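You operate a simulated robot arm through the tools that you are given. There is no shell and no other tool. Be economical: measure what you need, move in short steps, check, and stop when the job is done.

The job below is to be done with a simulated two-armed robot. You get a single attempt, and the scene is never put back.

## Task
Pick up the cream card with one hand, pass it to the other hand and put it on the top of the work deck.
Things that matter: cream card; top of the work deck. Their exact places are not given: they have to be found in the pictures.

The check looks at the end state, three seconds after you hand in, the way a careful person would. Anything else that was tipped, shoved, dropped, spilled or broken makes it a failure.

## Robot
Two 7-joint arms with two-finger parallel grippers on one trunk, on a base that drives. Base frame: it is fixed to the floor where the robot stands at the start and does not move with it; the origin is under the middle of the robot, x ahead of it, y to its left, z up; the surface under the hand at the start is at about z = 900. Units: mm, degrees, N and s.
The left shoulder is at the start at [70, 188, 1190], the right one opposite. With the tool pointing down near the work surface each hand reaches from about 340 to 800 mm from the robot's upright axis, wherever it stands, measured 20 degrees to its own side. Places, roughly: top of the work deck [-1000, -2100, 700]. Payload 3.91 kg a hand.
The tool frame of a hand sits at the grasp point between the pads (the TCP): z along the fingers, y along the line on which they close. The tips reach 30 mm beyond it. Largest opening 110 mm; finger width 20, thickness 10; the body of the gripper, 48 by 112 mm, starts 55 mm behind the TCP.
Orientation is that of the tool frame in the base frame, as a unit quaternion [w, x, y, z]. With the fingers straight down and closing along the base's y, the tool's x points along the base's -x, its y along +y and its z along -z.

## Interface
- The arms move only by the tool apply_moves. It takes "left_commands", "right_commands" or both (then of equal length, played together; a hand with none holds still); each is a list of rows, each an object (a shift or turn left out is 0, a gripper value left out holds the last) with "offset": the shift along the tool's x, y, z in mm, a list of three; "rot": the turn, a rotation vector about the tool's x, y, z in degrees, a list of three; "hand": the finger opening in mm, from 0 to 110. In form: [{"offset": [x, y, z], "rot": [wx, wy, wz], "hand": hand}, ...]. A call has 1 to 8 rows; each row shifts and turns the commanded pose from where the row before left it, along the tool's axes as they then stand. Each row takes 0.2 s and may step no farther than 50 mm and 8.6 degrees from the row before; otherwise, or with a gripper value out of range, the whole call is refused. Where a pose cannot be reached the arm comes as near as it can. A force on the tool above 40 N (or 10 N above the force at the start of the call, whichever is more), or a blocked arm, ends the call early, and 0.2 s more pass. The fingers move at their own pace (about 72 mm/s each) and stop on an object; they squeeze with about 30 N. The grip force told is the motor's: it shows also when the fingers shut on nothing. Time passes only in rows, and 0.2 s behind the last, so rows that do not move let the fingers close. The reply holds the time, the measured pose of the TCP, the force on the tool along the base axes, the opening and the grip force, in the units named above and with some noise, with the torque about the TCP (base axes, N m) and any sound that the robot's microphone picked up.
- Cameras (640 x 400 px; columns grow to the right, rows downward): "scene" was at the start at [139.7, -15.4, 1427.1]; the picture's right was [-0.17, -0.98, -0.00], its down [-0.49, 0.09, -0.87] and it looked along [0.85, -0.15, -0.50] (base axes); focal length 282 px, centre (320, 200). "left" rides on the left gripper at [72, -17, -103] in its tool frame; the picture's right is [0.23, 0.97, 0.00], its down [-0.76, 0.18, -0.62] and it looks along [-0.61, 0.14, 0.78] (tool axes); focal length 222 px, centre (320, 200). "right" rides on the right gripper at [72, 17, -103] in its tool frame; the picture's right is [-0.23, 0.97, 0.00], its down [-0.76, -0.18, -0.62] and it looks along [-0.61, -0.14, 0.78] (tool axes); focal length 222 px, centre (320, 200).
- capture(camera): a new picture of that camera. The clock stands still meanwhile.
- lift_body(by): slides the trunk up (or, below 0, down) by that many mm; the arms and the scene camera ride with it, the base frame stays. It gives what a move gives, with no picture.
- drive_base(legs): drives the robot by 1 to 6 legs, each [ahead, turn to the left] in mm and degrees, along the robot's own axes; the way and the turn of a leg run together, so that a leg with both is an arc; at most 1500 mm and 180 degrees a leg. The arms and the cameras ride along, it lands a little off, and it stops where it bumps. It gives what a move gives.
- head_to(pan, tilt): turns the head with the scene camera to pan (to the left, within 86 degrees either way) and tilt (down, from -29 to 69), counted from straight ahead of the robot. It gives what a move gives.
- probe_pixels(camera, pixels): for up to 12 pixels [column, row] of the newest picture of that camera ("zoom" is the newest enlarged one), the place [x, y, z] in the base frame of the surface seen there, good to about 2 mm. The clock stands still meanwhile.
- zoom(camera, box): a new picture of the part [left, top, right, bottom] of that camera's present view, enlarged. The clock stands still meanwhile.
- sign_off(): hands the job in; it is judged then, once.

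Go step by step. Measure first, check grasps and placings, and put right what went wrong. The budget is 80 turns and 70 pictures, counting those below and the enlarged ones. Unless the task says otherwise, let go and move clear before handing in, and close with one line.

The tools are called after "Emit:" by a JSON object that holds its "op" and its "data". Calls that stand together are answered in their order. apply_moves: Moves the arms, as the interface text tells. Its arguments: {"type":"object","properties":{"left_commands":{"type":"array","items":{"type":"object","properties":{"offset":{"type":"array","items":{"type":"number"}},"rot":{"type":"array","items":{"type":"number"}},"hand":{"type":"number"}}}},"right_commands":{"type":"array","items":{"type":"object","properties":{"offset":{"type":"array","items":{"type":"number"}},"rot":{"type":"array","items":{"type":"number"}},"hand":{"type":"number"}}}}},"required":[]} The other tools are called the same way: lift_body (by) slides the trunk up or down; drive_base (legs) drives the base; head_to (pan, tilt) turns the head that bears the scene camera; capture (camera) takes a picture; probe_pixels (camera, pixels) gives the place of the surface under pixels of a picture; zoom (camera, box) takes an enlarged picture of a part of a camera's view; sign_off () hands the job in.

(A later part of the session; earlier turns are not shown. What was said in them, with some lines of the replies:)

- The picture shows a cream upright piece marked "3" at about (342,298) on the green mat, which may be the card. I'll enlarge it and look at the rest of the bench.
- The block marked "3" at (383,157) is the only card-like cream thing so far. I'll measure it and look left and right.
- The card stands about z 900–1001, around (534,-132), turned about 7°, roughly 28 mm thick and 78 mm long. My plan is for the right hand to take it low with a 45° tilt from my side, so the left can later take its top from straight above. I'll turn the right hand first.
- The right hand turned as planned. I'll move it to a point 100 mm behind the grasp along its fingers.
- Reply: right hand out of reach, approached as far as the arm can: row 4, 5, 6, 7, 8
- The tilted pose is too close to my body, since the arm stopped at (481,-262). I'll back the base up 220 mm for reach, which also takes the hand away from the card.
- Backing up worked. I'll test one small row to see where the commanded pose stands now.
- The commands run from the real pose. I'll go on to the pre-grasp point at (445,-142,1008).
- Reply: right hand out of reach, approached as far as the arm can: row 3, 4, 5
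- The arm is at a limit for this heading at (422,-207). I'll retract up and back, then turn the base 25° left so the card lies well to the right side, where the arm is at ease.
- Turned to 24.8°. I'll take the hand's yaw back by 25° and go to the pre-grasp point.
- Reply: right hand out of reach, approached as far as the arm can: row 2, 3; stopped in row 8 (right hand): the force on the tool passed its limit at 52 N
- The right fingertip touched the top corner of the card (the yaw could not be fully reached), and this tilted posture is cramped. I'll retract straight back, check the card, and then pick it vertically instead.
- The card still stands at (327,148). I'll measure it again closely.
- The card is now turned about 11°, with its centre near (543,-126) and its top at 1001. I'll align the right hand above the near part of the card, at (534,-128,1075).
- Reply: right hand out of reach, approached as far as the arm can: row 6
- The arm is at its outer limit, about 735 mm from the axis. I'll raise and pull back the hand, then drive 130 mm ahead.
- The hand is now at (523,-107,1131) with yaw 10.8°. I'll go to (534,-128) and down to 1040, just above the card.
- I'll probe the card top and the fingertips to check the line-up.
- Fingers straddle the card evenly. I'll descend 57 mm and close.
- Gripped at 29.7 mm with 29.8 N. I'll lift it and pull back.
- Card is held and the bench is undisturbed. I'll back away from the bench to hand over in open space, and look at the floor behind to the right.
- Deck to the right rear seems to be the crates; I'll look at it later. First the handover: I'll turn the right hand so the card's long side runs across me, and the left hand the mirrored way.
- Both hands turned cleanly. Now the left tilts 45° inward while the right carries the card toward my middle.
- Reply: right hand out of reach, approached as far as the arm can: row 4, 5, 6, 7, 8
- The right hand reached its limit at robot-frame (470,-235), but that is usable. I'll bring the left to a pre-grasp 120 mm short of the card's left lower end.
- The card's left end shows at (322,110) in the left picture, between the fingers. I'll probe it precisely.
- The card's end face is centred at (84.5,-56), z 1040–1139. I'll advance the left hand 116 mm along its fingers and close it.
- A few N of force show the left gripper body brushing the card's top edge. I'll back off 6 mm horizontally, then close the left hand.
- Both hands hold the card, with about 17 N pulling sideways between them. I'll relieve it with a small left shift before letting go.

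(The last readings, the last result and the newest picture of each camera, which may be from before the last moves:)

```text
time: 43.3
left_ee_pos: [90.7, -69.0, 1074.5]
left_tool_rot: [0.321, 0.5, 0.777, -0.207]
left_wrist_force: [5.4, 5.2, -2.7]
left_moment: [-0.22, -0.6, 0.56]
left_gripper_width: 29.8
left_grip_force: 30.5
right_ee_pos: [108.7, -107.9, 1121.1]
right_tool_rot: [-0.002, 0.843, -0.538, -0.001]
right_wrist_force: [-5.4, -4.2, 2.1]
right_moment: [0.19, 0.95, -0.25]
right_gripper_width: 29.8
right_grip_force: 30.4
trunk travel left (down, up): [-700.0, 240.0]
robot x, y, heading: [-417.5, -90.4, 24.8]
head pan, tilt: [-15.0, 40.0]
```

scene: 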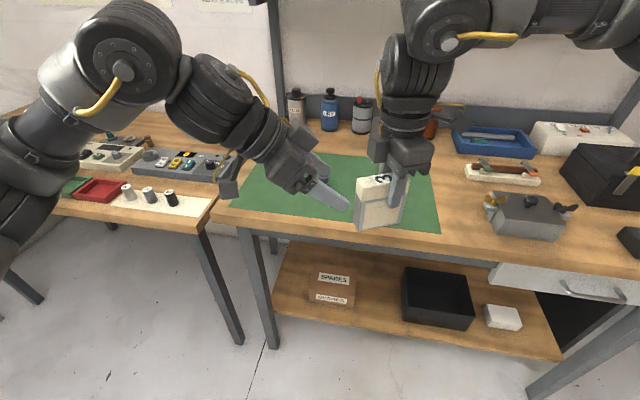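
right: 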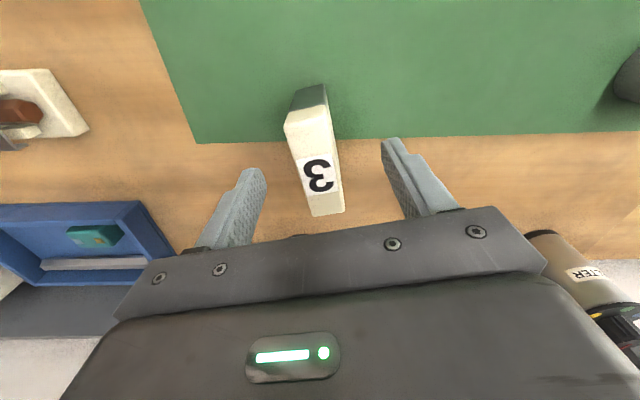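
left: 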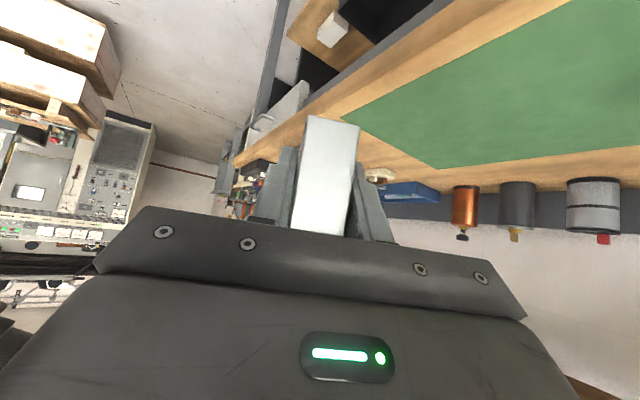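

Force fell to about 7 N. Now I'll open the right hand and lift it straight up off the card.

Emit:
{"op": "apply_moves", "data": {"right_commands": [{"hand": 60}, {}, {}, {"offset": [0, 0, -20]}, {"offset": [0, 0, -40]}, {"offset": [0, 0, -40]}, {"offset": [30, 0, -10]}, {"offset": [40, 0, 0]}]}}

Emit:
{"op": "capture", "data": {"camera": "scene"}}

Emit:
{"op": "capture", "data": {"camera": "left"}}

```text
time: 45.1
left_ee_pos: [91.3, -71.0, 1074.9]
left_tool_rot: [0.322, 0.499, 0.778, -0.206]
left_wrist_force: [0.1, -0.3, 0.1]
left_moment: [0.08, 0.05, -0.01]
left_gripper_width: 29.8
left_grip_force: 29.8
right_ee_pos: [126.8, -201.6, 1214.7]
right_tool_rot: [0.0, 0.844, -0.536, 0.0]
right_wrist_force: [-1.3, -0.5, -0.4]
right_moment: [0.01, 0.0, 0.01]
right_gripper_width: 60.0
right_grip_force: 0.1
right hand out of reach, approached as far as the arm can: row 4, 5, 6
trunk travel left (down, up): [-700.0, 240.0]
robot x, y, heading: [-419.3, -88.7, 25.2]
head pan, tilt: [-15.0, 40.0]
```

```text
39 pictures are left
```

scene: 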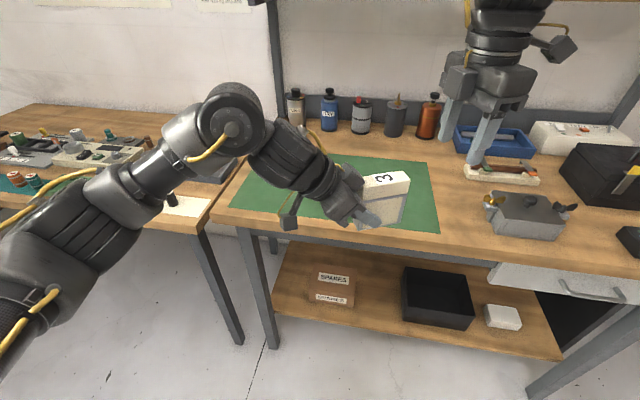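

```text
38 pictures are left
```

left: 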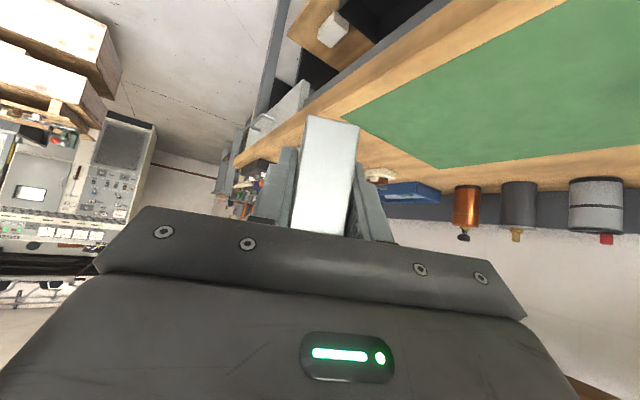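

The left hand holds the card alone and the right hand is clear. I'll shift the left hand to its own side, then turn toward the deck and look.

Emit:
{"op": "apply_moves", "data": {"left_commands": [{"offset": [31.8, 0, -31.8]}, {"offset": [31.8, 0, -31.8]}, {"offset": [31.8, 0, -31.8]}, {"offset": [31.8, 0, -31.8]}, {"offset": [31.8, 0, -31.8]}, {"offset": [31.8, 0, -31.8]}, {"offset": [31.8, 0, -31.8]}, {}], "right_commands": [{"offset": [30, 0, 0]}, {"offset": [30, 0, 0]}, {"offset": [30, 0, 0]}, {"offset": [30, 0, 0]}, {"offset": [0, 0, 0]}, {}, {}, {}]}}

Emit:
{"op": "drive_base", "data": {"legs": [[-250, 0]]}}

Emit:
{"op": "drive_base", "data": {"legs": [[0, -90]]}}

Emit:
{"op": "head_to", "data": {"pan": -30, "tilt": 20}}

Emit:
{"op": "capture", "data": {"camera": "scene"}}

```text
time: 46.9
left_ee_pos: [-39.5, 217.3, 1077.2]
left_tool_rot: [0.322, 0.499, 0.778, -0.206]
left_wrist_force: [-0.3, -0.3, -2.1]
left_moment: [0.07, 0.0, 0.03]
left_gripper_width: 30.1
left_grip_force: 29.2
right_ee_pos: [180.3, -307.9, 1214.6]
right_tool_rot: [-0.001, 0.844, -0.537, -0.001]
right_wrist_force: [-0.1, 0.0, -0.2]
right_moment: [0.02, 0.01, -0.02]
right_gripper_width: 60.0
right_grip_force: 0.1
trunk travel left (down, up): [-700.0, 240.0]
robot x, y, heading: [-422.9, -90.0, 24.9]
head pan, tilt: [-15.0, 40.0]
```

```text
time: 48.8
left_ee_pos: [-265.7, 110.5, 1077.0]
left_tool_rot: [0.322, 0.498, 0.778, -0.207]
left_wrist_force: [-0.3, 0.0, -3.5]
left_moment: [0.08, 0.05, -0.01]
left_gripper_width: 29.9
left_grip_force: 30.2
right_ee_pos: [-48.9, -412.9, 1214.7]
right_tool_rot: [0.0, 0.844, -0.537, 0.001]
right_wrist_force: [0.2, -0.1, -0.3]
right_moment: [0.05, 0.0, -0.04]
right_gripper_width: 60.0
right_grip_force: 0.0
trunk travel left (down, up): [-700.0, 240.0]
robot x, y, heading: [-647.3, -199.8, 25.0]
head pan, tilt: [-15.0, 40.0]
```

```text
time: 53.0
left_ee_pos: [-338.1, -576.6, 1076.9]
left_tool_rot: [0.081, 0.903, 0.196, -0.375]
left_wrist_force: [0.4, 0.4, -3.3]
left_moment: [0.04, -0.09, 0.0]
left_gripper_width: 29.9
left_grip_force: 29.7
right_ee_pos: [-862.2, -794.2, 1214.7]
right_tool_rot: [0.0, -0.218, 0.976, 0.0]
right_wrist_force: [1.0, 0.2, 0.2]
right_moment: [0.01, -0.03, -0.02]
right_gripper_width: 60.0
right_grip_force: 0.1
trunk travel left (down, up): [-700.0, 240.0]
robot x, y, heading: [-649.1, -198.8, -65.2]
head pan, tilt: [-15.0, 40.0]
```

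```text
time: 53.8
left_ee_pos: [-338.0, -575.9, 1076.7]
left_tool_rot: [0.081, 0.903, 0.196, -0.374]
left_wrist_force: [-0.8, -0.2, -2.9]
left_moment: [0.04, -0.04, 0.03]
left_gripper_width: 29.6
left_grip_force: 30.2
right_ee_pos: [-862.0, -794.4, 1214.0]
right_tool_rot: [0.0, -0.217, 0.976, 0.0]
right_wrist_force: [-0.1, -0.6, 0.1]
right_moment: [-0.02, 0.01, -0.02]
right_gripper_width: 60.0
right_grip_force: 0.0
trunk travel left (down, up): [-700.0, 240.0]
robot x, y, heading: [-649.9, -197.2, -65.1]
head pan, tilt: [-30.0, 20.0]
```

```text
37 pictures are left
```

scene: 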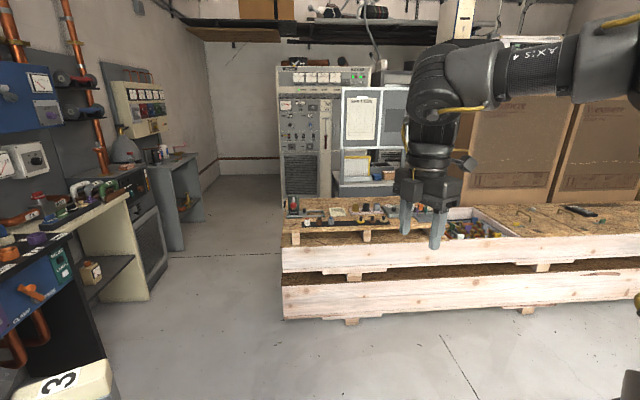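

The stacked crates at (430,230) carry a wooden deck with items on it. I'll probe and enlarge that part.

Emit:
{"op": "zoom", "data": {"camera": "scene", "box": [270, 180, 640, 330]}}

Emit:
{"op": "probe_pixels", "data": {"camera": "scene", "pixels": [[295, 230], [310, 205], [360, 222], [398, 232], [470, 225], [515, 233], [560, 225], [620, 225], [340, 255], [320, 295], [380, 205], [540, 212]]}}

```text
1.73 times, centred on (455, 255) of scene
```

zoom: 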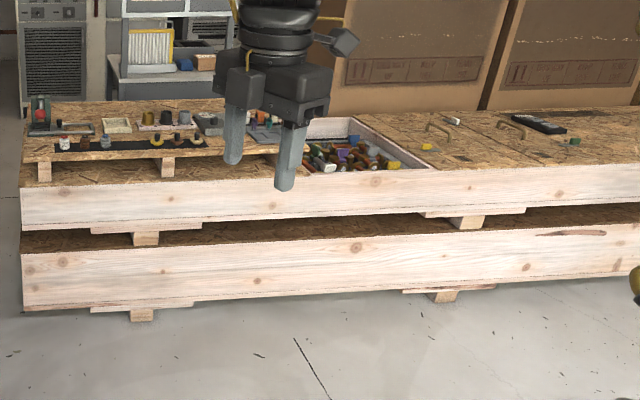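

```text
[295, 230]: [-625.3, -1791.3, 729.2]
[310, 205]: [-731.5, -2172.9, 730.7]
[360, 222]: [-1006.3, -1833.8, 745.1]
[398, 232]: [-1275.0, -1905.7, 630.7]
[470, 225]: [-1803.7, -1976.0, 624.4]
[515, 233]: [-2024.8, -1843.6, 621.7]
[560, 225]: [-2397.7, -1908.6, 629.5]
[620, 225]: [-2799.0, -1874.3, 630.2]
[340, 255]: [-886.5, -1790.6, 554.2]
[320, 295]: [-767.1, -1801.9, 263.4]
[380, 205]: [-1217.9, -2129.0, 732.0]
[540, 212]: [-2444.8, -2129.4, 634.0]
```

The raised board on the crates at z≈730, x −620…−1250 and y −1790…−2200, matches the work deck. I'll face it and drive nearer, then look at the free spots.

Emit:
{"op": "drive_base", "data": {"legs": [[0, -50], [450, 0], [0, 25]]}}

Emit:
{"op": "head_to", "data": {"pan": 0, "tilt": 35}}

Emit:
{"op": "capture", "data": {"camera": "scene"}}

```text
time: 60.1
left_ee_pos: [-729.3, -1081.6, 1075.7]
left_tool_rot: [-0.005, 0.924, -0.009, -0.383]
left_wrist_force: [-0.4, 0.7, -3.2]
left_moment: [0.01, -0.06, 0.05]
left_gripper_width: 29.7
left_grip_force: 30.2
right_ee_pos: [-1295.6, -1049.9, 1214.1]
right_tool_rot: [0.0, 0.007, 1.0, -0.001]
right_wrist_force: [-0.1, 0.4, -0.4]
right_moment: [-0.01, -0.01, 0.01]
right_gripper_width: 59.8
right_grip_force: 0.2
trunk travel left (down, up): [-700.0, 240.0]
robot x, y, heading: [-845.3, -604.0, -90.8]
head pan, tilt: [-30.0, 20.0]
```

```text
time: 61.0
left_ee_pos: [-729.6, -1082.3, 1077.4]
left_tool_rot: [-0.005, 0.924, -0.009, -0.383]
left_wrist_force: [0.2, 0.1, -2.5]
left_moment: [0.0, -0.11, -0.01]
left_gripper_width: 29.8
left_grip_force: 30.2
right_ee_pos: [-1295.5, -1051.0, 1215.8]
right_tool_rot: [0.001, 0.006, 1.0, -0.001]
right_wrist_force: [-0.8, 0.0, 0.4]
right_moment: [0.0, -0.01, -0.01]
right_gripper_width: 60.0
right_grip_force: 0.0
trunk travel left (down, up): [-700.0, 240.0]
robot x, y, heading: [-842.4, -608.5, -91.1]
head pan, tilt: [0.0, 35.0]
```

```text
35 pictures are left
```

scene: 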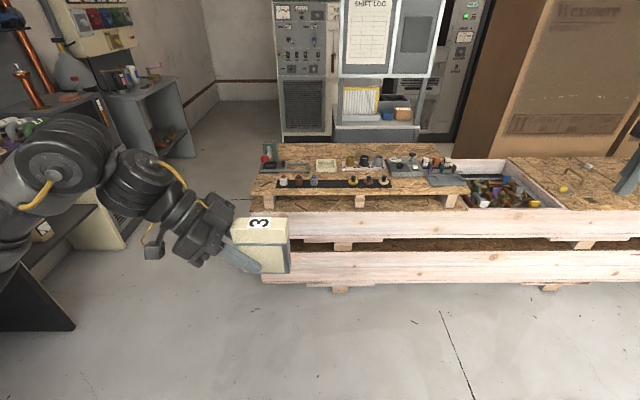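

Good view of the deck at (350,175). I'll drive 480 mm ahead, with the hands well above deck height, and look down.

Emit:
{"op": "drive_base", "data": {"legs": [[480, 1]]}}

Emit:
{"op": "head_to", "data": {"pan": -8, "tilt": 38}}

Emit:
{"op": "capture", "data": {"camera": "scene"}}

```text
time: 63.9
left_ee_pos: [-727.6, -1555.3, 1077.3]
left_tool_rot: [-0.003, 0.924, -0.005, -0.383]
left_wrist_force: [-0.8, -1.2, -3.0]
left_moment: [0.02, -0.08, -0.03]
left_gripper_width: 29.9
left_grip_force: 30.2
right_ee_pos: [-1295.7, -1530.6, 1213.8]
right_tool_rot: [0.0, 0.0, 1.0, 0.0]
right_wrist_force: [-0.1, -1.4, -0.1]
right_moment: [0.01, -0.05, 0.01]
right_gripper_width: 59.8
right_grip_force: 0.0
trunk travel left (down, up): [-700.0, 240.0]
robot x, y, heading: [-845.9, -1077.6, -90.5]
head pan, tilt: [0.0, 35.0]
```

```text
time: 64.5
left_ee_pos: [-728.3, -1555.2, 1075.9]
left_tool_rot: [-0.002, 0.924, -0.003, -0.383]
left_wrist_force: [0.4, 0.4, -3.5]
left_moment: [0.02, -0.06, 0.0]
left_gripper_width: 29.9
left_grip_force: 29.6
right_ee_pos: [-1293.8, -1530.0, 1215.5]
right_tool_rot: [0.0, 0.0, 1.0, 0.0]
right_wrist_force: [0.4, -0.7, -0.5]
right_moment: [0.04, 0.0, -0.01]
right_gripper_width: 59.9
right_grip_force: 0.0
trunk travel left (down, up): [-700.0, 240.0]
robot x, y, heading: [-845.5, -1080.0, -90.4]
head pan, tilt: [-8.0, 38.0]
```

```text
34 pictures are left
```

scene: 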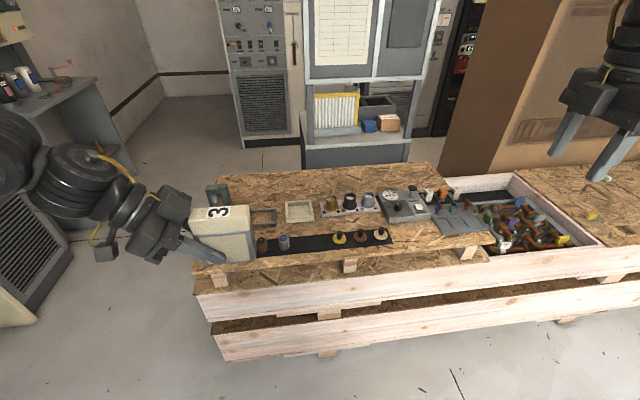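

The back strip of the deck, around (330,180), looks free. I'll enlarge and measure it and the items in front.

Emit:
{"op": "zoom", "data": {"camera": "scene", "box": [190, 150, 510, 290]}}

Emit:
{"op": "probe_pixels", "data": {"camera": "scene", "pixels": [[225, 182], [280, 176], [345, 172], [430, 165], [250, 195], [310, 195], [375, 188], [213, 186], [265, 209], [298, 201], [350, 195], [388, 188]]}}

```text
2.00 times, centred on (350, 220) of scene
```

zoom: 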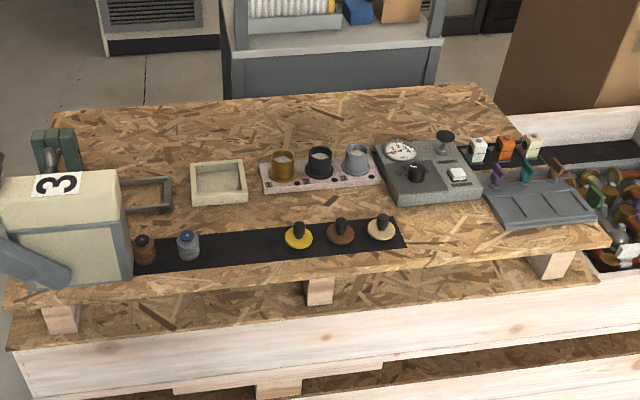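

```text
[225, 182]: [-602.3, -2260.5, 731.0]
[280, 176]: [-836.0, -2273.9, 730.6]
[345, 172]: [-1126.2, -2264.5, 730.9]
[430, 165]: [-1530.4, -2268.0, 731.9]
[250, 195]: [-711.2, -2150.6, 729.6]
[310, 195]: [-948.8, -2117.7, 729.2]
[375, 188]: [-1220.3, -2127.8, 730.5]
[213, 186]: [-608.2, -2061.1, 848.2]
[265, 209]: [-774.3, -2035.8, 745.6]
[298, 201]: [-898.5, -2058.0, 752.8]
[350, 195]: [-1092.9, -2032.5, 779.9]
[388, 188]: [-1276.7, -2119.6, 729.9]
```

The back strip (y < −2125, z 730, x −700…−1200) is clear. I'll drive 380 mm nearer, keeping about 300 mm from the crate front.

Emit:
{"op": "drive_base", "data": {"legs": [[300, 0]]}}

Emit:
{"op": "head_to", "data": {"pan": 0, "tilt": 65}}

Emit:
{"op": "capture", "data": {"camera": "scene"}}

```text
time: 66.6
left_ee_pos: [-729.3, -1850.3, 1076.3]
left_tool_rot: [-0.001, 0.924, -0.003, -0.382]
left_wrist_force: [-0.1, 0.1, -3.4]
left_moment: [0.01, -0.1, -0.02]
left_gripper_width: 29.8
left_grip_force: 29.8
right_ee_pos: [-1295.5, -1826.8, 1215.9]
right_tool_rot: [0.0, -0.001, 1.0, 0.0]
right_wrist_force: [-0.3, 0.7, 1.4]
right_moment: [-0.01, -0.02, 0.0]
right_gripper_width: 60.2
right_grip_force: 0.1
trunk travel left (down, up): [-700.0, 240.0]
robot x, y, heading: [-844.9, -1375.6, -90.4]
head pan, tilt: [-8.0, 38.0]
```

```text
time: 67.5
left_ee_pos: [-728.2, -1849.9, 1076.4]
left_tool_rot: [-0.003, 0.924, -0.003, -0.383]
left_wrist_force: [-1.0, -0.5, -2.2]
left_moment: [0.01, -0.08, 0.02]
left_gripper_width: 29.7
left_grip_force: 29.7
right_ee_pos: [-1294.7, -1825.5, 1214.9]
right_tool_rot: [-0.001, -0.002, 1.0, 0.0]
right_wrist_force: [0.1, -0.5, 0.0]
right_moment: [-0.01, -0.03, 0.04]
right_gripper_width: 60.0
right_grip_force: 0.0
trunk travel left (down, up): [-700.0, 240.0]
robot x, y, heading: [-847.5, -1376.8, -90.3]
head pan, tilt: [0.0, 65.0]
```

```text
32 pictures are left
```

scene: 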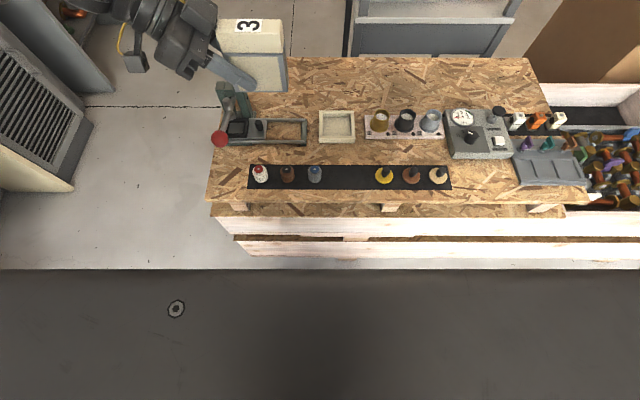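

The back strip from (250,75) to (530,75) is bare board. I'll measure its bounds and the tall lever at (225,95) near the left.

Emit:
{"op": "probe_pixels", "data": {"camera": "scene", "pixels": [[300, 62], [300, 90], [300, 112], [337, 108], [380, 108], [225, 90], [220, 138], [244, 100], [460, 108], [330, 75], [215, 180], [400, 215]]}}

Emit:
{"op": "drive_base", "data": {"legs": [[70, 0.3]]}}

```text
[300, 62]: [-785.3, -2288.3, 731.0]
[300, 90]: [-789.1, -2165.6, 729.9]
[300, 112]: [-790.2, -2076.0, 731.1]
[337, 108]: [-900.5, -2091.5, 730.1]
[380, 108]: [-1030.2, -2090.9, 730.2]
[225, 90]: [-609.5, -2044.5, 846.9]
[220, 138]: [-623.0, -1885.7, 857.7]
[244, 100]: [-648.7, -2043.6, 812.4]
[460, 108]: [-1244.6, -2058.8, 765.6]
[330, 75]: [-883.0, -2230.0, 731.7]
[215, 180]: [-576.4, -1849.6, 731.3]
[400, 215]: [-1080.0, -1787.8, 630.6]
```

```text
time: 68.5
left_ee_pos: [-724.9, -1908.9, 1081.4]
left_tool_rot: [0.004, 0.924, -0.003, -0.383]
left_wrist_force: [0.8, 2.0, -1.2]
left_moment: [-0.03, -0.09, 0.06]
left_gripper_width: 29.8
left_grip_force: 30.1
right_ee_pos: [-1292.7, -1888.5, 1219.8]
right_tool_rot: [0.002, -0.004, 1.0, -0.005]
right_wrist_force: [-0.1, 1.2, 0.2]
right_moment: [-0.07, 0.01, -0.03]
right_gripper_width: 60.2
right_grip_force: 0.1
trunk travel left (down, up): [-700.0, 240.0]
robot x, y, heading: [-847.3, -1446.3, -89.6]
head pan, tilt: [0.0, 65.0]
```

The hand rose 5 mm and came up short, so the base may be touching the pallet. I'll back off 40 mm and check.

Emit:
{"op": "drive_base", "data": {"legs": [[-40, 0]]}}

Emit:
{"op": "capture", "data": {"camera": "scene"}}

```text
time: 69.4
left_ee_pos: [-723.9, -1886.8, 1073.2]
left_tool_rot: [-0.005, 0.924, 0.001, -0.382]
left_wrist_force: [-0.3, -1.6, -2.6]
left_moment: [0.05, -0.08, -0.02]
left_gripper_width: 29.8
left_grip_force: 30.1
right_ee_pos: [-1292.1, -1869.4, 1211.2]
right_tool_rot: [0.0, -0.004, 1.0, 0.004]
right_wrist_force: [-0.2, -1.8, 0.2]
right_moment: [0.03, -0.04, 0.0]
right_gripper_width: 59.9
right_grip_force: 0.0
trunk travel left (down, up): [-700.0, 240.0]
robot x, y, heading: [-848.5, -1401.7, -89.7]
head pan, tilt: [0.0, 65.0]
```

```text
31 pictures are left
```

scene: 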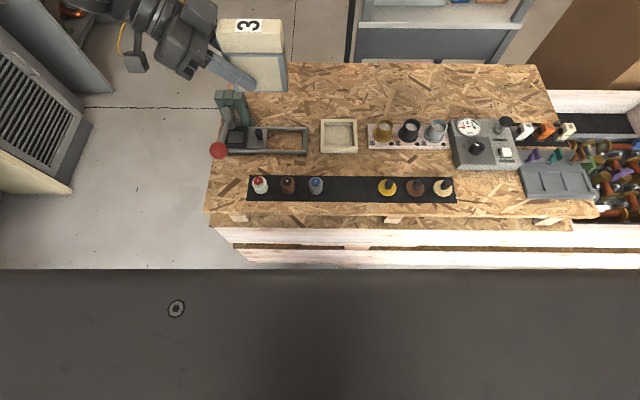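

Everything stands as before. I'll let it settle and check the deck's position.

Emit:
{"op": "apply_moves", "data": {"left_commands": [{}, {}, {}]}}

Emit:
{"op": "capture", "data": {"camera": "scene"}}

Emit:
{"op": "probe_pixels", "data": {"camera": "scene", "pixels": [[400, 225], [219, 150], [338, 118], [300, 90], [340, 85]]}}

```text
time: 70.2
left_ee_pos: [-724.6, -1877.7, 1078.2]
left_tool_rot: [0.001, 0.924, 0.0, -0.383]
left_wrist_force: [-0.2, -0.4, -3.4]
left_moment: [-0.03, -0.12, 0.01]
left_gripper_width: 29.8
left_grip_force: 29.9
right_ee_pos: [-1291.3, -1856.6, 1217.1]
right_tool_rot: [0.0, -0.004, 1.0, -0.002]
right_wrist_force: [-0.4, 1.1, -0.7]
right_moment: [-0.03, 0.0, 0.0]
right_gripper_width: 60.3
right_grip_force: 0.1
trunk travel left (down, up): [-700.0, 240.0]
robot x, y, heading: [-851.9, -1408.4, -89.8]
head pan, tilt: [0.0, 65.0]
```

```text
30 pictures are left
```

scene: 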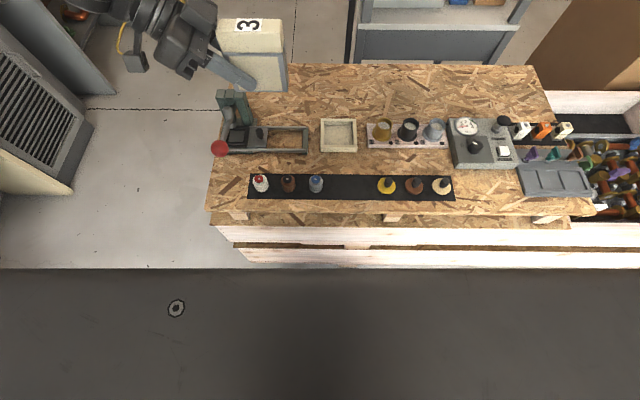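

```text
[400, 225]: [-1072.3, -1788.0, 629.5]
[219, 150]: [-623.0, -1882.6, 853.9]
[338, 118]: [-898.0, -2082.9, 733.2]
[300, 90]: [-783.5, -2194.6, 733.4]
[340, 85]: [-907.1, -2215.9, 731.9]
```

The deck has not moved. I'll carry the card at height to above the back strip, target (−880,−2165).

Emit:
{"op": "apply_moves", "data": {"left_commands": [{"offset": [-13.7, 35.9, 13.7]}, {"offset": [-13.7, 35.9, 13.7]}, {"offset": [-13.7, 35.9, 13.7]}, {"offset": [-13.7, 35.9, 13.7]}, {"offset": [-13.7, 35.9, 13.7]}, {"offset": [-13.7, 35.9, 13.7]}, {"offset": [-13.7, 35.9, 13.7]}, {"offset": [-13.7, 35.9, 13.7]}]}}

Emit:
{"op": "head_to", "data": {"pan": 5, "tilt": 45}}

Emit:
{"op": "capture", "data": {"camera": "scene"}}

```text
time: 72.0
left_ee_pos: [-866.6, -2151.5, 1075.0]
left_tool_rot: [-0.002, 0.924, 0.001, -0.383]
left_wrist_force: [0.4, -1.0, -3.2]
left_moment: [0.02, -0.04, -0.02]
left_gripper_width: 29.6
left_grip_force: 30.2
left hand out of reach, approached as far as the arm can: row 8
right_ee_pos: [-1287.5, -1862.6, 1215.2]
right_tool_rot: [-0.002, -0.006, 1.0, 0.0]
right_wrist_force: [0.4, -0.3, 0.1]
right_moment: [0.0, 0.05, -0.02]
right_gripper_width: 59.9
right_grip_force: 0.0
trunk travel left (down, up): [-700.0, 240.0]
robot x, y, heading: [-849.7, -1407.4, -89.5]
head pan, tilt: [0.0, 65.0]
```

```text
time: 72.8
left_ee_pos: [-873.0, -2149.0, 1076.4]
left_tool_rot: [-0.001, 0.924, 0.0, -0.383]
left_wrist_force: [0.2, -0.1, -2.9]
left_moment: [0.0, -0.06, 0.01]
left_gripper_width: 30.0
left_grip_force: 29.8
right_ee_pos: [-1293.7, -1858.3, 1214.3]
right_tool_rot: [0.001, -0.004, 1.0, 0.0]
right_wrist_force: [0.4, 0.1, 1.1]
right_moment: [-0.02, 0.0, 0.0]
right_gripper_width: 60.1
right_grip_force: 0.1
trunk travel left (down, up): [-700.0, 240.0]
robot x, y, heading: [-848.7, -1407.9, -89.7]
head pan, tilt: [5.0, 45.0]
```

```text
29 pictures are left
```

scene: 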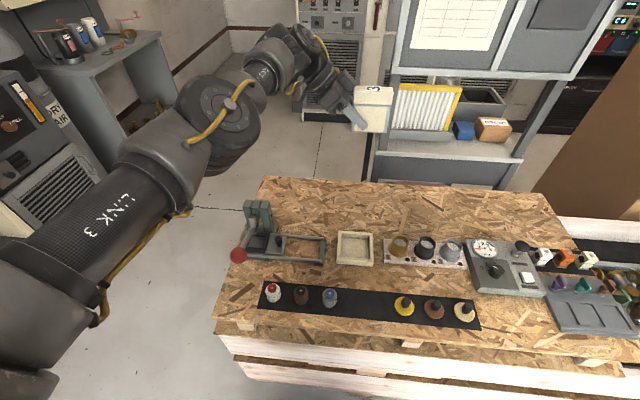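

The card reached (−873,−2149), over the back strip. Before lowering the trunk I'll probe the arm's low points against the lever at z 858.

Emit:
{"op": "probe_pixels", "data": {"camera": "scene", "pixels": [[225, 115], [215, 160], [170, 215], [100, 300], [50, 340], [270, 85], [315, 85], [360, 130], [375, 92], [350, 120], [240, 256], [300, 75]]}}

Emit:
{"op": "capture", "data": {"camera": "right"}}

```text
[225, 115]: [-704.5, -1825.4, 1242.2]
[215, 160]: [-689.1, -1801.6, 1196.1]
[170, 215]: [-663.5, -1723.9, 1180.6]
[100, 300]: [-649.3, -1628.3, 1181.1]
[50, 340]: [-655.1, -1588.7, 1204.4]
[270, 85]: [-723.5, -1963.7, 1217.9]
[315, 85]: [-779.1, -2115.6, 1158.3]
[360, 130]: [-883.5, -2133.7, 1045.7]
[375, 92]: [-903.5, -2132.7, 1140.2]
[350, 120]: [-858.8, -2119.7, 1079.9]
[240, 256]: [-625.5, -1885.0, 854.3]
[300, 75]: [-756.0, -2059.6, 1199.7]
```

```text
28 pictures are left
```

right: 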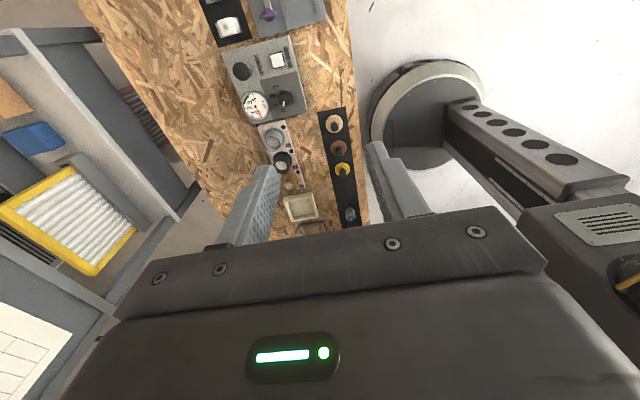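

The lowered elbow would come near the lever, so I want to be closer with the trunk higher. I'll measure the base's front rim against the crate.

Emit:
{"op": "probe_pixels", "data": {"camera": "right", "pixels": [[377, 120], [385, 95], [400, 80], [373, 140], [425, 70], [480, 95], [362, 110], [410, 130]]}}

```text
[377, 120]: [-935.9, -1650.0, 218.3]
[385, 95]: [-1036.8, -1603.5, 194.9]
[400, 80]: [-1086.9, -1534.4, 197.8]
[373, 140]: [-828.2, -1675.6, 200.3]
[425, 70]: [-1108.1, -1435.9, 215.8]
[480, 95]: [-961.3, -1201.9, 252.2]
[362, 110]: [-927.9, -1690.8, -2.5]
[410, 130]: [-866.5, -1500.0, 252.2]
```

The base front is at y −1678 and the crate at −1790, leaving 110 mm. I'll pull the hand back 60 mm and drive 65 mm ahead.

Emit:
{"op": "apply_moves", "data": {"left_commands": [{"offset": [0, -30, 0]}, {"offset": [0, -30, 0]}, {}]}}

Emit:
{"op": "drive_base", "data": {"legs": [[65, 0]]}}

Emit:
{"op": "lift_body", "data": {"by": -120}}

Emit:
{"op": "capture", "data": {"camera": "scene"}}

```text
time: 73.6
left_ee_pos: [-873.2, -2089.4, 1075.0]
left_tool_rot: [-0.001, 0.924, -0.001, -0.381]
left_wrist_force: [-0.4, -0.8, -2.9]
left_moment: [0.0, -0.07, -0.03]
left_gripper_width: 30.2
left_grip_force: 29.8
right_ee_pos: [-1293.6, -1860.6, 1214.5]
right_tool_rot: [0.001, -0.005, 1.0, -0.001]
right_wrist_force: [-0.8, -0.7, 0.2]
right_moment: [-0.02, 0.01, 0.01]
right_gripper_width: 60.1
right_grip_force: 0.1
trunk travel left (down, up): [-700.0, 240.0]
robot x, y, heading: [-845.1, -1407.8, -89.7]
head pan, tilt: [5.0, 45.0]
```

```text
time: 74.6
left_ee_pos: [-871.9, -2139.7, 1084.7]
left_tool_rot: [0.006, 0.924, -0.003, -0.383]
left_wrist_force: [0.7, -0.3, -1.4]
left_moment: [-0.06, -0.11, -0.01]
left_gripper_width: 29.7
left_grip_force: 30.0
right_ee_pos: [-1291.1, -1909.1, 1222.3]
right_tool_rot: [0.0, -0.005, 1.0, -0.008]
right_wrist_force: [0.0, 1.3, 1.4]
right_moment: [-0.06, 0.02, -0.05]
right_gripper_width: 59.9
right_grip_force: 0.0
trunk travel left (down, up): [-700.0, 240.0]
robot x, y, heading: [-847.5, -1468.2, -90.0]
head pan, tilt: [5.0, 45.0]
```

```text
time: 76.1
left_ee_pos: [-872.4, -2148.0, 958.8]
left_tool_rot: [0.002, 0.924, -0.002, -0.383]
left_wrist_force: [-0.2, -0.6, -3.0]
left_moment: [0.0, -0.1, -0.01]
left_gripper_width: 30.0
left_grip_force: 30.3
right_ee_pos: [-1292.2, -1917.9, 1098.1]
right_tool_rot: [0.0, -0.004, 1.0, -0.004]
right_wrist_force: [0.4, -0.2, -0.7]
right_moment: [-0.03, 0.01, 0.01]
right_gripper_width: 60.1
right_grip_force: 0.0
trunk travel left (down, up): [-580.0, 360.0]
robot x, y, heading: [-847.5, -1470.2, -89.8]
head pan, tilt: [5.0, 45.0]
```

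```text
27 pictures are left
```

scene: 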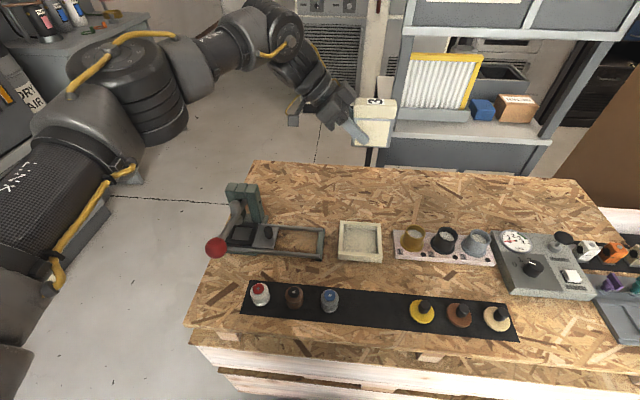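

Now at (−872,−2148,959). I'll descend 120 mm with the arm only, which keeps the elbow high, and also go 10 mm farther back.

Emit:
{"op": "apply_moves", "data": {"left_commands": [{"offset": [21.2, 2.5, 21.2]}, {"offset": [21.2, 2.5, 21.2]}, {"offset": [21.2, 2.5, 21.2]}, {"offset": [21.2, 2.5, 21.2]}, {}]}}

Emit:
{"op": "capture", "data": {"camera": "scene"}}

Emit:
{"op": "capture", "data": {"camera": "left"}}

```text
time: 77.3
left_ee_pos: [-871.3, -2159.0, 840.5]
left_tool_rot: [0.002, 0.924, -0.002, -0.383]
left_wrist_force: [0.5, 0.3, -2.3]
left_moment: [-0.02, -0.1, 0.02]
left_gripper_width: 29.8
left_grip_force: 29.6
right_ee_pos: [-1292.3, -1916.8, 1098.5]
right_tool_rot: [0.001, -0.004, 1.0, -0.004]
right_wrist_force: [0.0, 0.2, -0.3]
right_moment: [0.0, 0.01, -0.02]
right_gripper_width: 60.1
right_grip_force: 0.1
trunk travel left (down, up): [-580.0, 360.0]
robot x, y, heading: [-840.0, -1468.7, -89.8]
head pan, tilt: [5.0, 45.0]
```

```text
26 pictures are left
```

scene: 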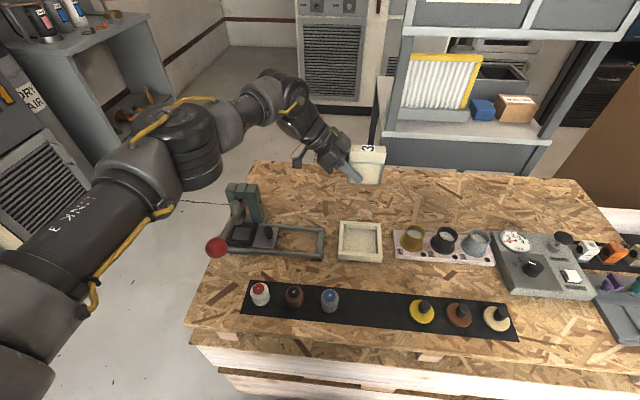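

```text
25 pictures are left
```

left: 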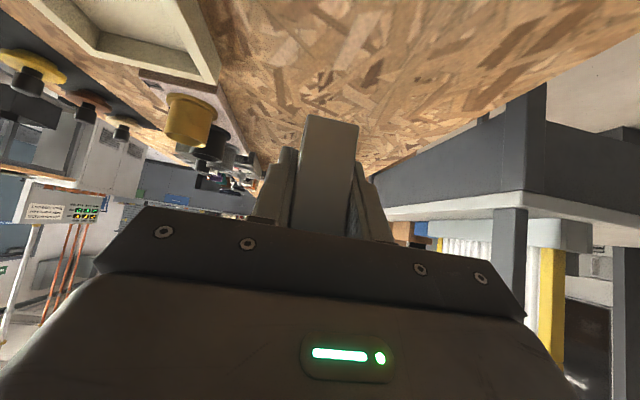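

Clear so far. I'll measure the elbow height, the card bottom in the left picture, and the deck behind the tray.

Emit:
{"op": "probe_pixels", "data": {"camera": "scene", "pixels": [[205, 182], [190, 165], [160, 215], [245, 115], [300, 105], [365, 180], [350, 178], [380, 180], [330, 160], [295, 165]]}}

Emit:
{"op": "probe_pixels", "data": {"camera": "left", "pixels": [[309, 118], [355, 126], [330, 118], [325, 150], [325, 210], [180, 85], [340, 100], [400, 120]]}}

```text
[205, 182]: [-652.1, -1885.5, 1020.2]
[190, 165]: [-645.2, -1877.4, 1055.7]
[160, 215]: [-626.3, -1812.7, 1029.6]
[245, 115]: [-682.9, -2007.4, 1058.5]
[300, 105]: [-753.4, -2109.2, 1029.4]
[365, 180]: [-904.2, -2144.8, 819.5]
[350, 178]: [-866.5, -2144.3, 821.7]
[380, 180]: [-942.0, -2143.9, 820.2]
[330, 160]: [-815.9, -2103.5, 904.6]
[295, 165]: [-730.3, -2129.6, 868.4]
```

```text
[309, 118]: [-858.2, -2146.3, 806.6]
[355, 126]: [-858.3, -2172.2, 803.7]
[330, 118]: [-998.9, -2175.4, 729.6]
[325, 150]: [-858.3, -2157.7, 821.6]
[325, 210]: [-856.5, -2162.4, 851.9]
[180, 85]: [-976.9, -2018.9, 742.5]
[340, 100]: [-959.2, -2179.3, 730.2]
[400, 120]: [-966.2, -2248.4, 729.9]
```

The elbow is at about 1010, well over the lever, and the card's bottom is at about 803, so 73 mm remains. I'll go down 62 mm and then by small steps.

Emit:
{"op": "apply_moves", "data": {"left_commands": [{"offset": [14.6, 0, 14.6]}, {"offset": [14.6, 0, 14.6]}, {"offset": [14.6, 0, 14.6]}, {}]}}

Emit:
{"op": "capture", "data": {"camera": "left"}}

Emit:
{"op": "zoom", "data": {"camera": "scene", "box": [270, 100, 450, 230]}}

```text
time: 78.3
left_ee_pos: [-871.3, -2159.7, 777.5]
left_tool_rot: [0.001, 0.924, -0.002, -0.383]
left_wrist_force: [0.9, -0.1, -2.4]
left_moment: [-0.02, -0.08, 0.0]
left_gripper_width: 29.6
left_grip_force: 29.8
right_ee_pos: [-1291.0, -1917.5, 1097.5]
right_tool_rot: [0.001, -0.005, 1.0, -0.003]
right_wrist_force: [1.2, 0.2, -0.7]
right_moment: [0.0, -0.04, 0.0]
right_gripper_width: 60.2
right_grip_force: 0.0
trunk travel left (down, up): [-580.0, 360.0]
robot x, y, heading: [-850.6, -1471.7, -89.7]
head pan, tilt: [5.0, 45.0]
```

```text
24 pictures are left
```

left: 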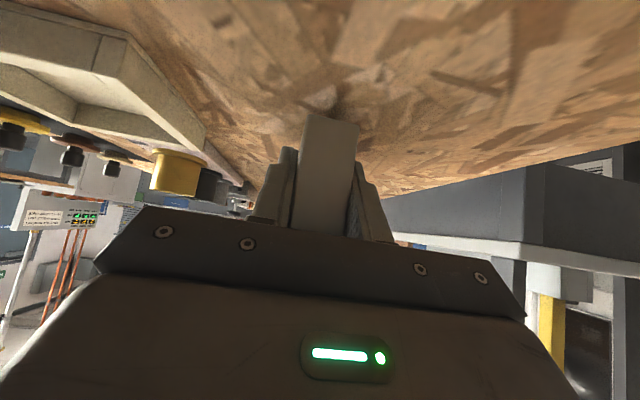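

```text
3.08 times, centred on (360, 165) of scene
```

zoom: 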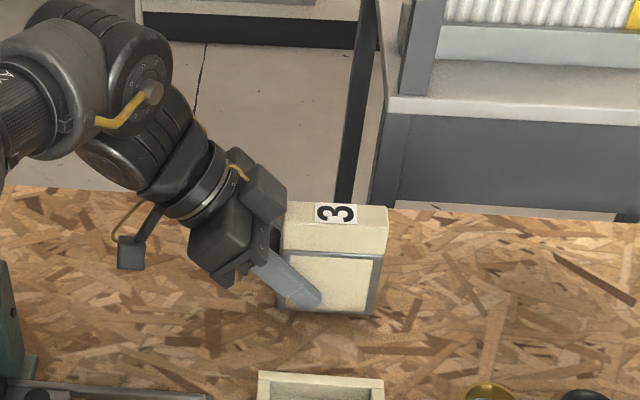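

The card is level about 10 mm above the board, with the tray well clear in front. I'll lower it in small steps and watch the force.

Emit:
{"op": "apply_moves", "data": {"left_commands": [{"offset": [2.1, 0, 2.1]}, {"offset": [2.1, 0, 2.1]}, {}]}}

Emit:
{"op": "apply_moves", "data": {"left_commands": [{"offset": [1.4, 0, 1.4]}, {}]}}

Emit:
{"op": "apply_moves", "data": {"left_commands": [{"offset": [1.1, 0, 1.1]}, {}]}}

```text
time: 79.1
left_ee_pos: [-872.5, -2160.7, 770.5]
left_tool_rot: [0.001, 0.924, -0.001, -0.383]
left_wrist_force: [0.1, 0.4, -2.4]
left_moment: [-0.01, -0.07, 0.02]
left_gripper_width: 29.8
left_grip_force: 30.1
right_ee_pos: [-1290.6, -1918.9, 1096.8]
right_tool_rot: [0.001, -0.004, 1.0, -0.003]
right_wrist_force: [0.2, 1.0, 0.1]
right_moment: [0.0, 0.02, 0.02]
right_gripper_width: 60.0
right_grip_force: 0.0
trunk travel left (down, up): [-580.0, 360.0]
robot x, y, heading: [-848.3, -1470.4, -89.7]
head pan, tilt: [5.0, 45.0]
```

```text
time: 79.7
left_ee_pos: [-872.8, -2160.5, 770.2]
left_tool_rot: [0.003, 0.924, -0.001, -0.382]
left_wrist_force: [0.2, 0.1, -2.7]
left_moment: [0.01, -0.06, 0.01]
left_gripper_width: 29.8
left_grip_force: 29.2
right_ee_pos: [-1290.8, -1918.2, 1098.6]
right_tool_rot: [0.001, -0.005, 1.0, -0.003]
right_wrist_force: [-0.2, -0.9, -0.1]
right_moment: [0.0, 0.01, 0.0]
right_gripper_width: 60.2
right_grip_force: 0.1
trunk travel left (down, up): [-580.0, 360.0]
robot x, y, heading: [-847.4, -1468.3, -89.4]
head pan, tilt: [5.0, 45.0]
```

```text
time: 80.3
left_ee_pos: [-871.7, -2160.8, 768.2]
left_tool_rot: [0.001, 0.924, -0.001, -0.382]
left_wrist_force: [-0.4, 0.6, -3.3]
left_moment: [0.01, -0.03, -0.01]
left_gripper_width: 30.0
left_grip_force: 29.8
right_ee_pos: [-1291.8, -1918.1, 1098.0]
right_tool_rot: [0.0, -0.005, 1.0, -0.003]
right_wrist_force: [-0.4, -0.1, -0.6]
right_moment: [0.01, 0.0, -0.02]
right_gripper_width: 60.0
right_grip_force: 0.1
trunk travel left (down, up): [-580.0, 360.0]
robot x, y, heading: [-846.9, -1470.7, -89.6]
head pan, tilt: [5.0, 45.0]
```

No contact yet at TCP z 768. I'll go on in 1.5 mm steps.

Emit:
{"op": "apply_moves", "data": {"left_commands": [{"offset": [1.1, 0, 1.1]}, {}]}}

Emit:
{"op": "apply_moves", "data": {"left_commands": [{"offset": [1.1, 0, 1.1]}, {}]}}

Emit:
{"op": "zoom", "data": {"camera": "left", "box": [240, 80, 420, 200]}}

```text
time: 80.9
left_ee_pos: [-872.5, -2159.3, 766.6]
left_tool_rot: [0.003, 0.924, -0.002, -0.383]
left_wrist_force: [0.0, -0.9, 3.7]
left_moment: [0.04, -0.17, -0.03]
left_gripper_width: 29.7
left_grip_force: 30.1
right_ee_pos: [-1292.3, -1917.1, 1098.1]
right_tool_rot: [0.001, -0.005, 1.0, -0.005]
right_wrist_force: [-0.2, -0.4, 0.6]
right_moment: [-0.02, 0.03, 0.0]
right_gripper_width: 59.9
right_grip_force: 0.0
trunk travel left (down, up): [-580.0, 360.0]
robot x, y, heading: [-849.8, -1472.3, -90.0]
head pan, tilt: [5.0, 45.0]
```

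```text
time: 81.5
left_ee_pos: [-871.4, -2159.9, 767.4]
left_tool_rot: [0.003, 0.924, -0.001, -0.383]
left_wrist_force: [0.8, -3.8, 13.2]
left_moment: [0.02, -0.28, -0.06]
left_gripper_width: 29.6
left_grip_force: 30.1
right_ee_pos: [-1292.5, -1917.1, 1100.2]
right_tool_rot: [0.001, -0.005, 1.0, -0.005]
right_wrist_force: [0.2, 0.1, -0.4]
right_moment: [0.01, -0.01, -0.04]
right_gripper_width: 59.8
right_grip_force: 0.1
trunk travel left (down, up): [-580.0, 360.0]
robot x, y, heading: [-848.7, -1469.6, -89.5]
head pan, tilt: [5.0, 45.0]
```

```text
3.33 times, centred on (330, 140) of left
```

zoom: 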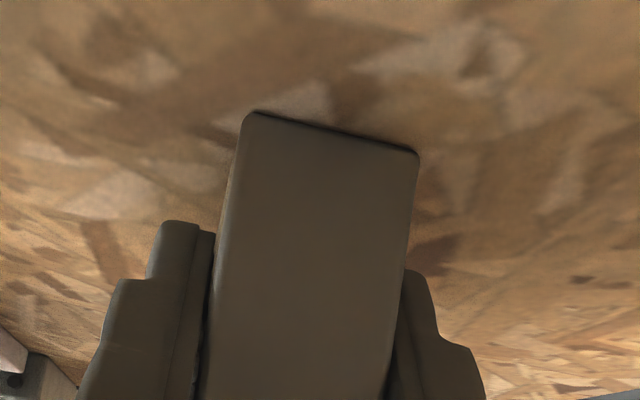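

The deck carries the card now (+13 N, no gap at its foot). I'll ease 0.7 mm, open, and back out along the fingers.

Emit:
{"op": "apply_moves", "data": {"left_commands": [{"offset": [-0.5, 0, -0.5]}, {"hand": 45}, {}, {"hand": 80}, {}, {}]}}

Emit:
{"op": "capture", "data": {"camera": "left"}}

```text
time: 82.9
left_ee_pos: [-872.6, -2160.4, 765.9]
left_tool_rot: [0.002, 0.924, -0.001, -0.384]
left_wrist_force: [0.1, 0.0, -0.5]
left_moment: [0.03, -0.01, -0.01]
left_gripper_width: 79.9
left_grip_force: 0.0
right_ee_pos: [-1292.1, -1918.1, 1098.2]
right_tool_rot: [0.001, -0.004, 1.0, -0.003]
right_wrist_force: [-0.4, -0.3, 0.0]
right_moment: [0.0, 0.03, 0.01]
right_gripper_width: 59.9
right_grip_force: 0.0
trunk travel left (down, up): [-580.0, 360.0]
robot x, y, heading: [-849.1, -1466.0, -89.8]
head pan, tilt: [5.0, 45.0]
```

```text
21 pictures are left
```

left: 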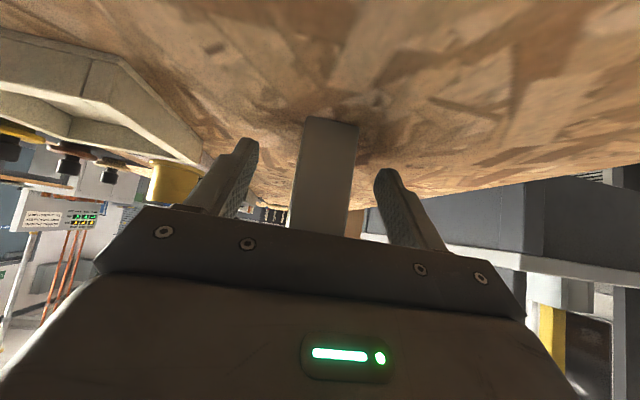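

The card stands on its own between the open fingers. I'll back out slowly and rise.

Emit:
{"op": "apply_moves", "data": {"left_commands": [{"offset": [0, 0, -10]}, {"offset": [0, 0, -25]}, {"offset": [0, 0, -30]}, {"offset": [0, 0, -30]}, {"offset": [0, 0, -35]}, {"offset": [-20, 0, -30]}, {"offset": [-25, 0, -25]}, {}]}}

Emit:
{"op": "capture", "data": {"camera": "scene"}}

```text
time: 84.7
left_ee_pos: [-772.8, -2159.7, 928.5]
left_tool_rot: [0.001, 0.924, -0.001, -0.382]
left_wrist_force: [0.6, -0.7, 0.5]
left_moment: [-0.03, -0.01, 0.0]
left_gripper_width: 79.9
left_grip_force: 0.2
right_ee_pos: [-1291.5, -1919.3, 1097.0]
right_tool_rot: [0.001, -0.005, 1.0, -0.003]
right_wrist_force: [0.6, 0.0, 0.1]
right_moment: [0.04, -0.01, -0.01]
right_gripper_width: 60.4
right_grip_force: 0.0
trunk travel left (down, up): [-580.0, 360.0]
robot x, y, heading: [-848.3, -1471.4, -89.6]
head pan, tilt: [5.0, 45.0]
```

```text
20 pictures are left
```

scene: 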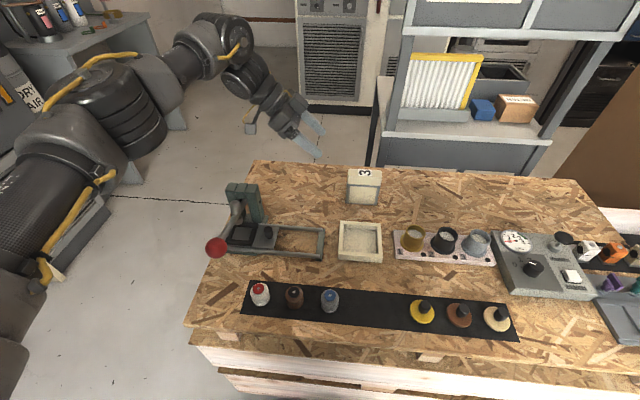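

The card stands upright on the board at (363,187), and nothing else has moved. I'll raise the trunk to move clear and take a last look.

Emit:
{"op": "lift_body", "data": {"by": 150}}

Emit:
{"op": "zoom", "data": {"camera": "scene", "box": [190, 160, 640, 400]}}

```text
time: 86.4
left_ee_pos: [-772.7, -2159.4, 1078.0]
left_tool_rot: [0.001, 0.924, -0.002, -0.382]
left_wrist_force: [0.7, 0.5, -0.2]
left_moment: [-0.01, -0.01, 0.02]
left_gripper_width: 79.9
left_grip_force: 0.1
right_ee_pos: [-1291.0, -1917.9, 1247.2]
right_tool_rot: [0.001, -0.004, 1.0, -0.003]
right_wrist_force: [0.4, -0.3, 0.8]
right_moment: [-0.05, 0.03, 0.01]
right_gripper_width: 60.0
right_grip_force: 0.1
trunk travel left (down, up): [-730.0, 210.0]
robot x, y, heading: [-845.7, -1471.4, -90.0]
head pan, tilt: [5.0, 45.0]
```

```text
1.42 times, centred on (415, 280) of scene
```

zoom: 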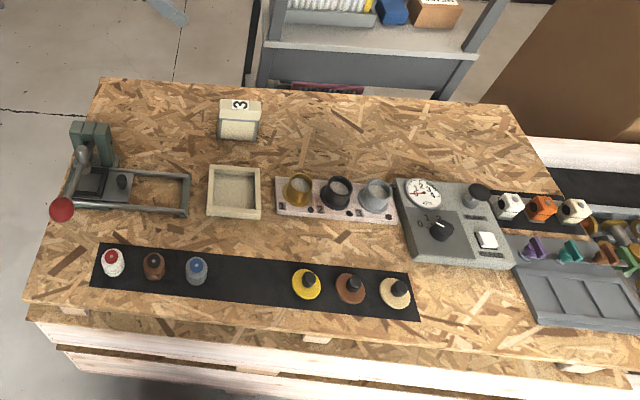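

The card stands free and upright on the deck at (239,118) in the enlarged picture, everything else is in its place, and both hands are clear. I'm handing in.

Emit:
{"op": "sign_off", "data": {}}

```text
The job is handed in.
```

The right hand picked up the cream card and passed it to the left, which stood it upright on the bare back strip of the work deck; nothing else looked disturbed in my last pictures.
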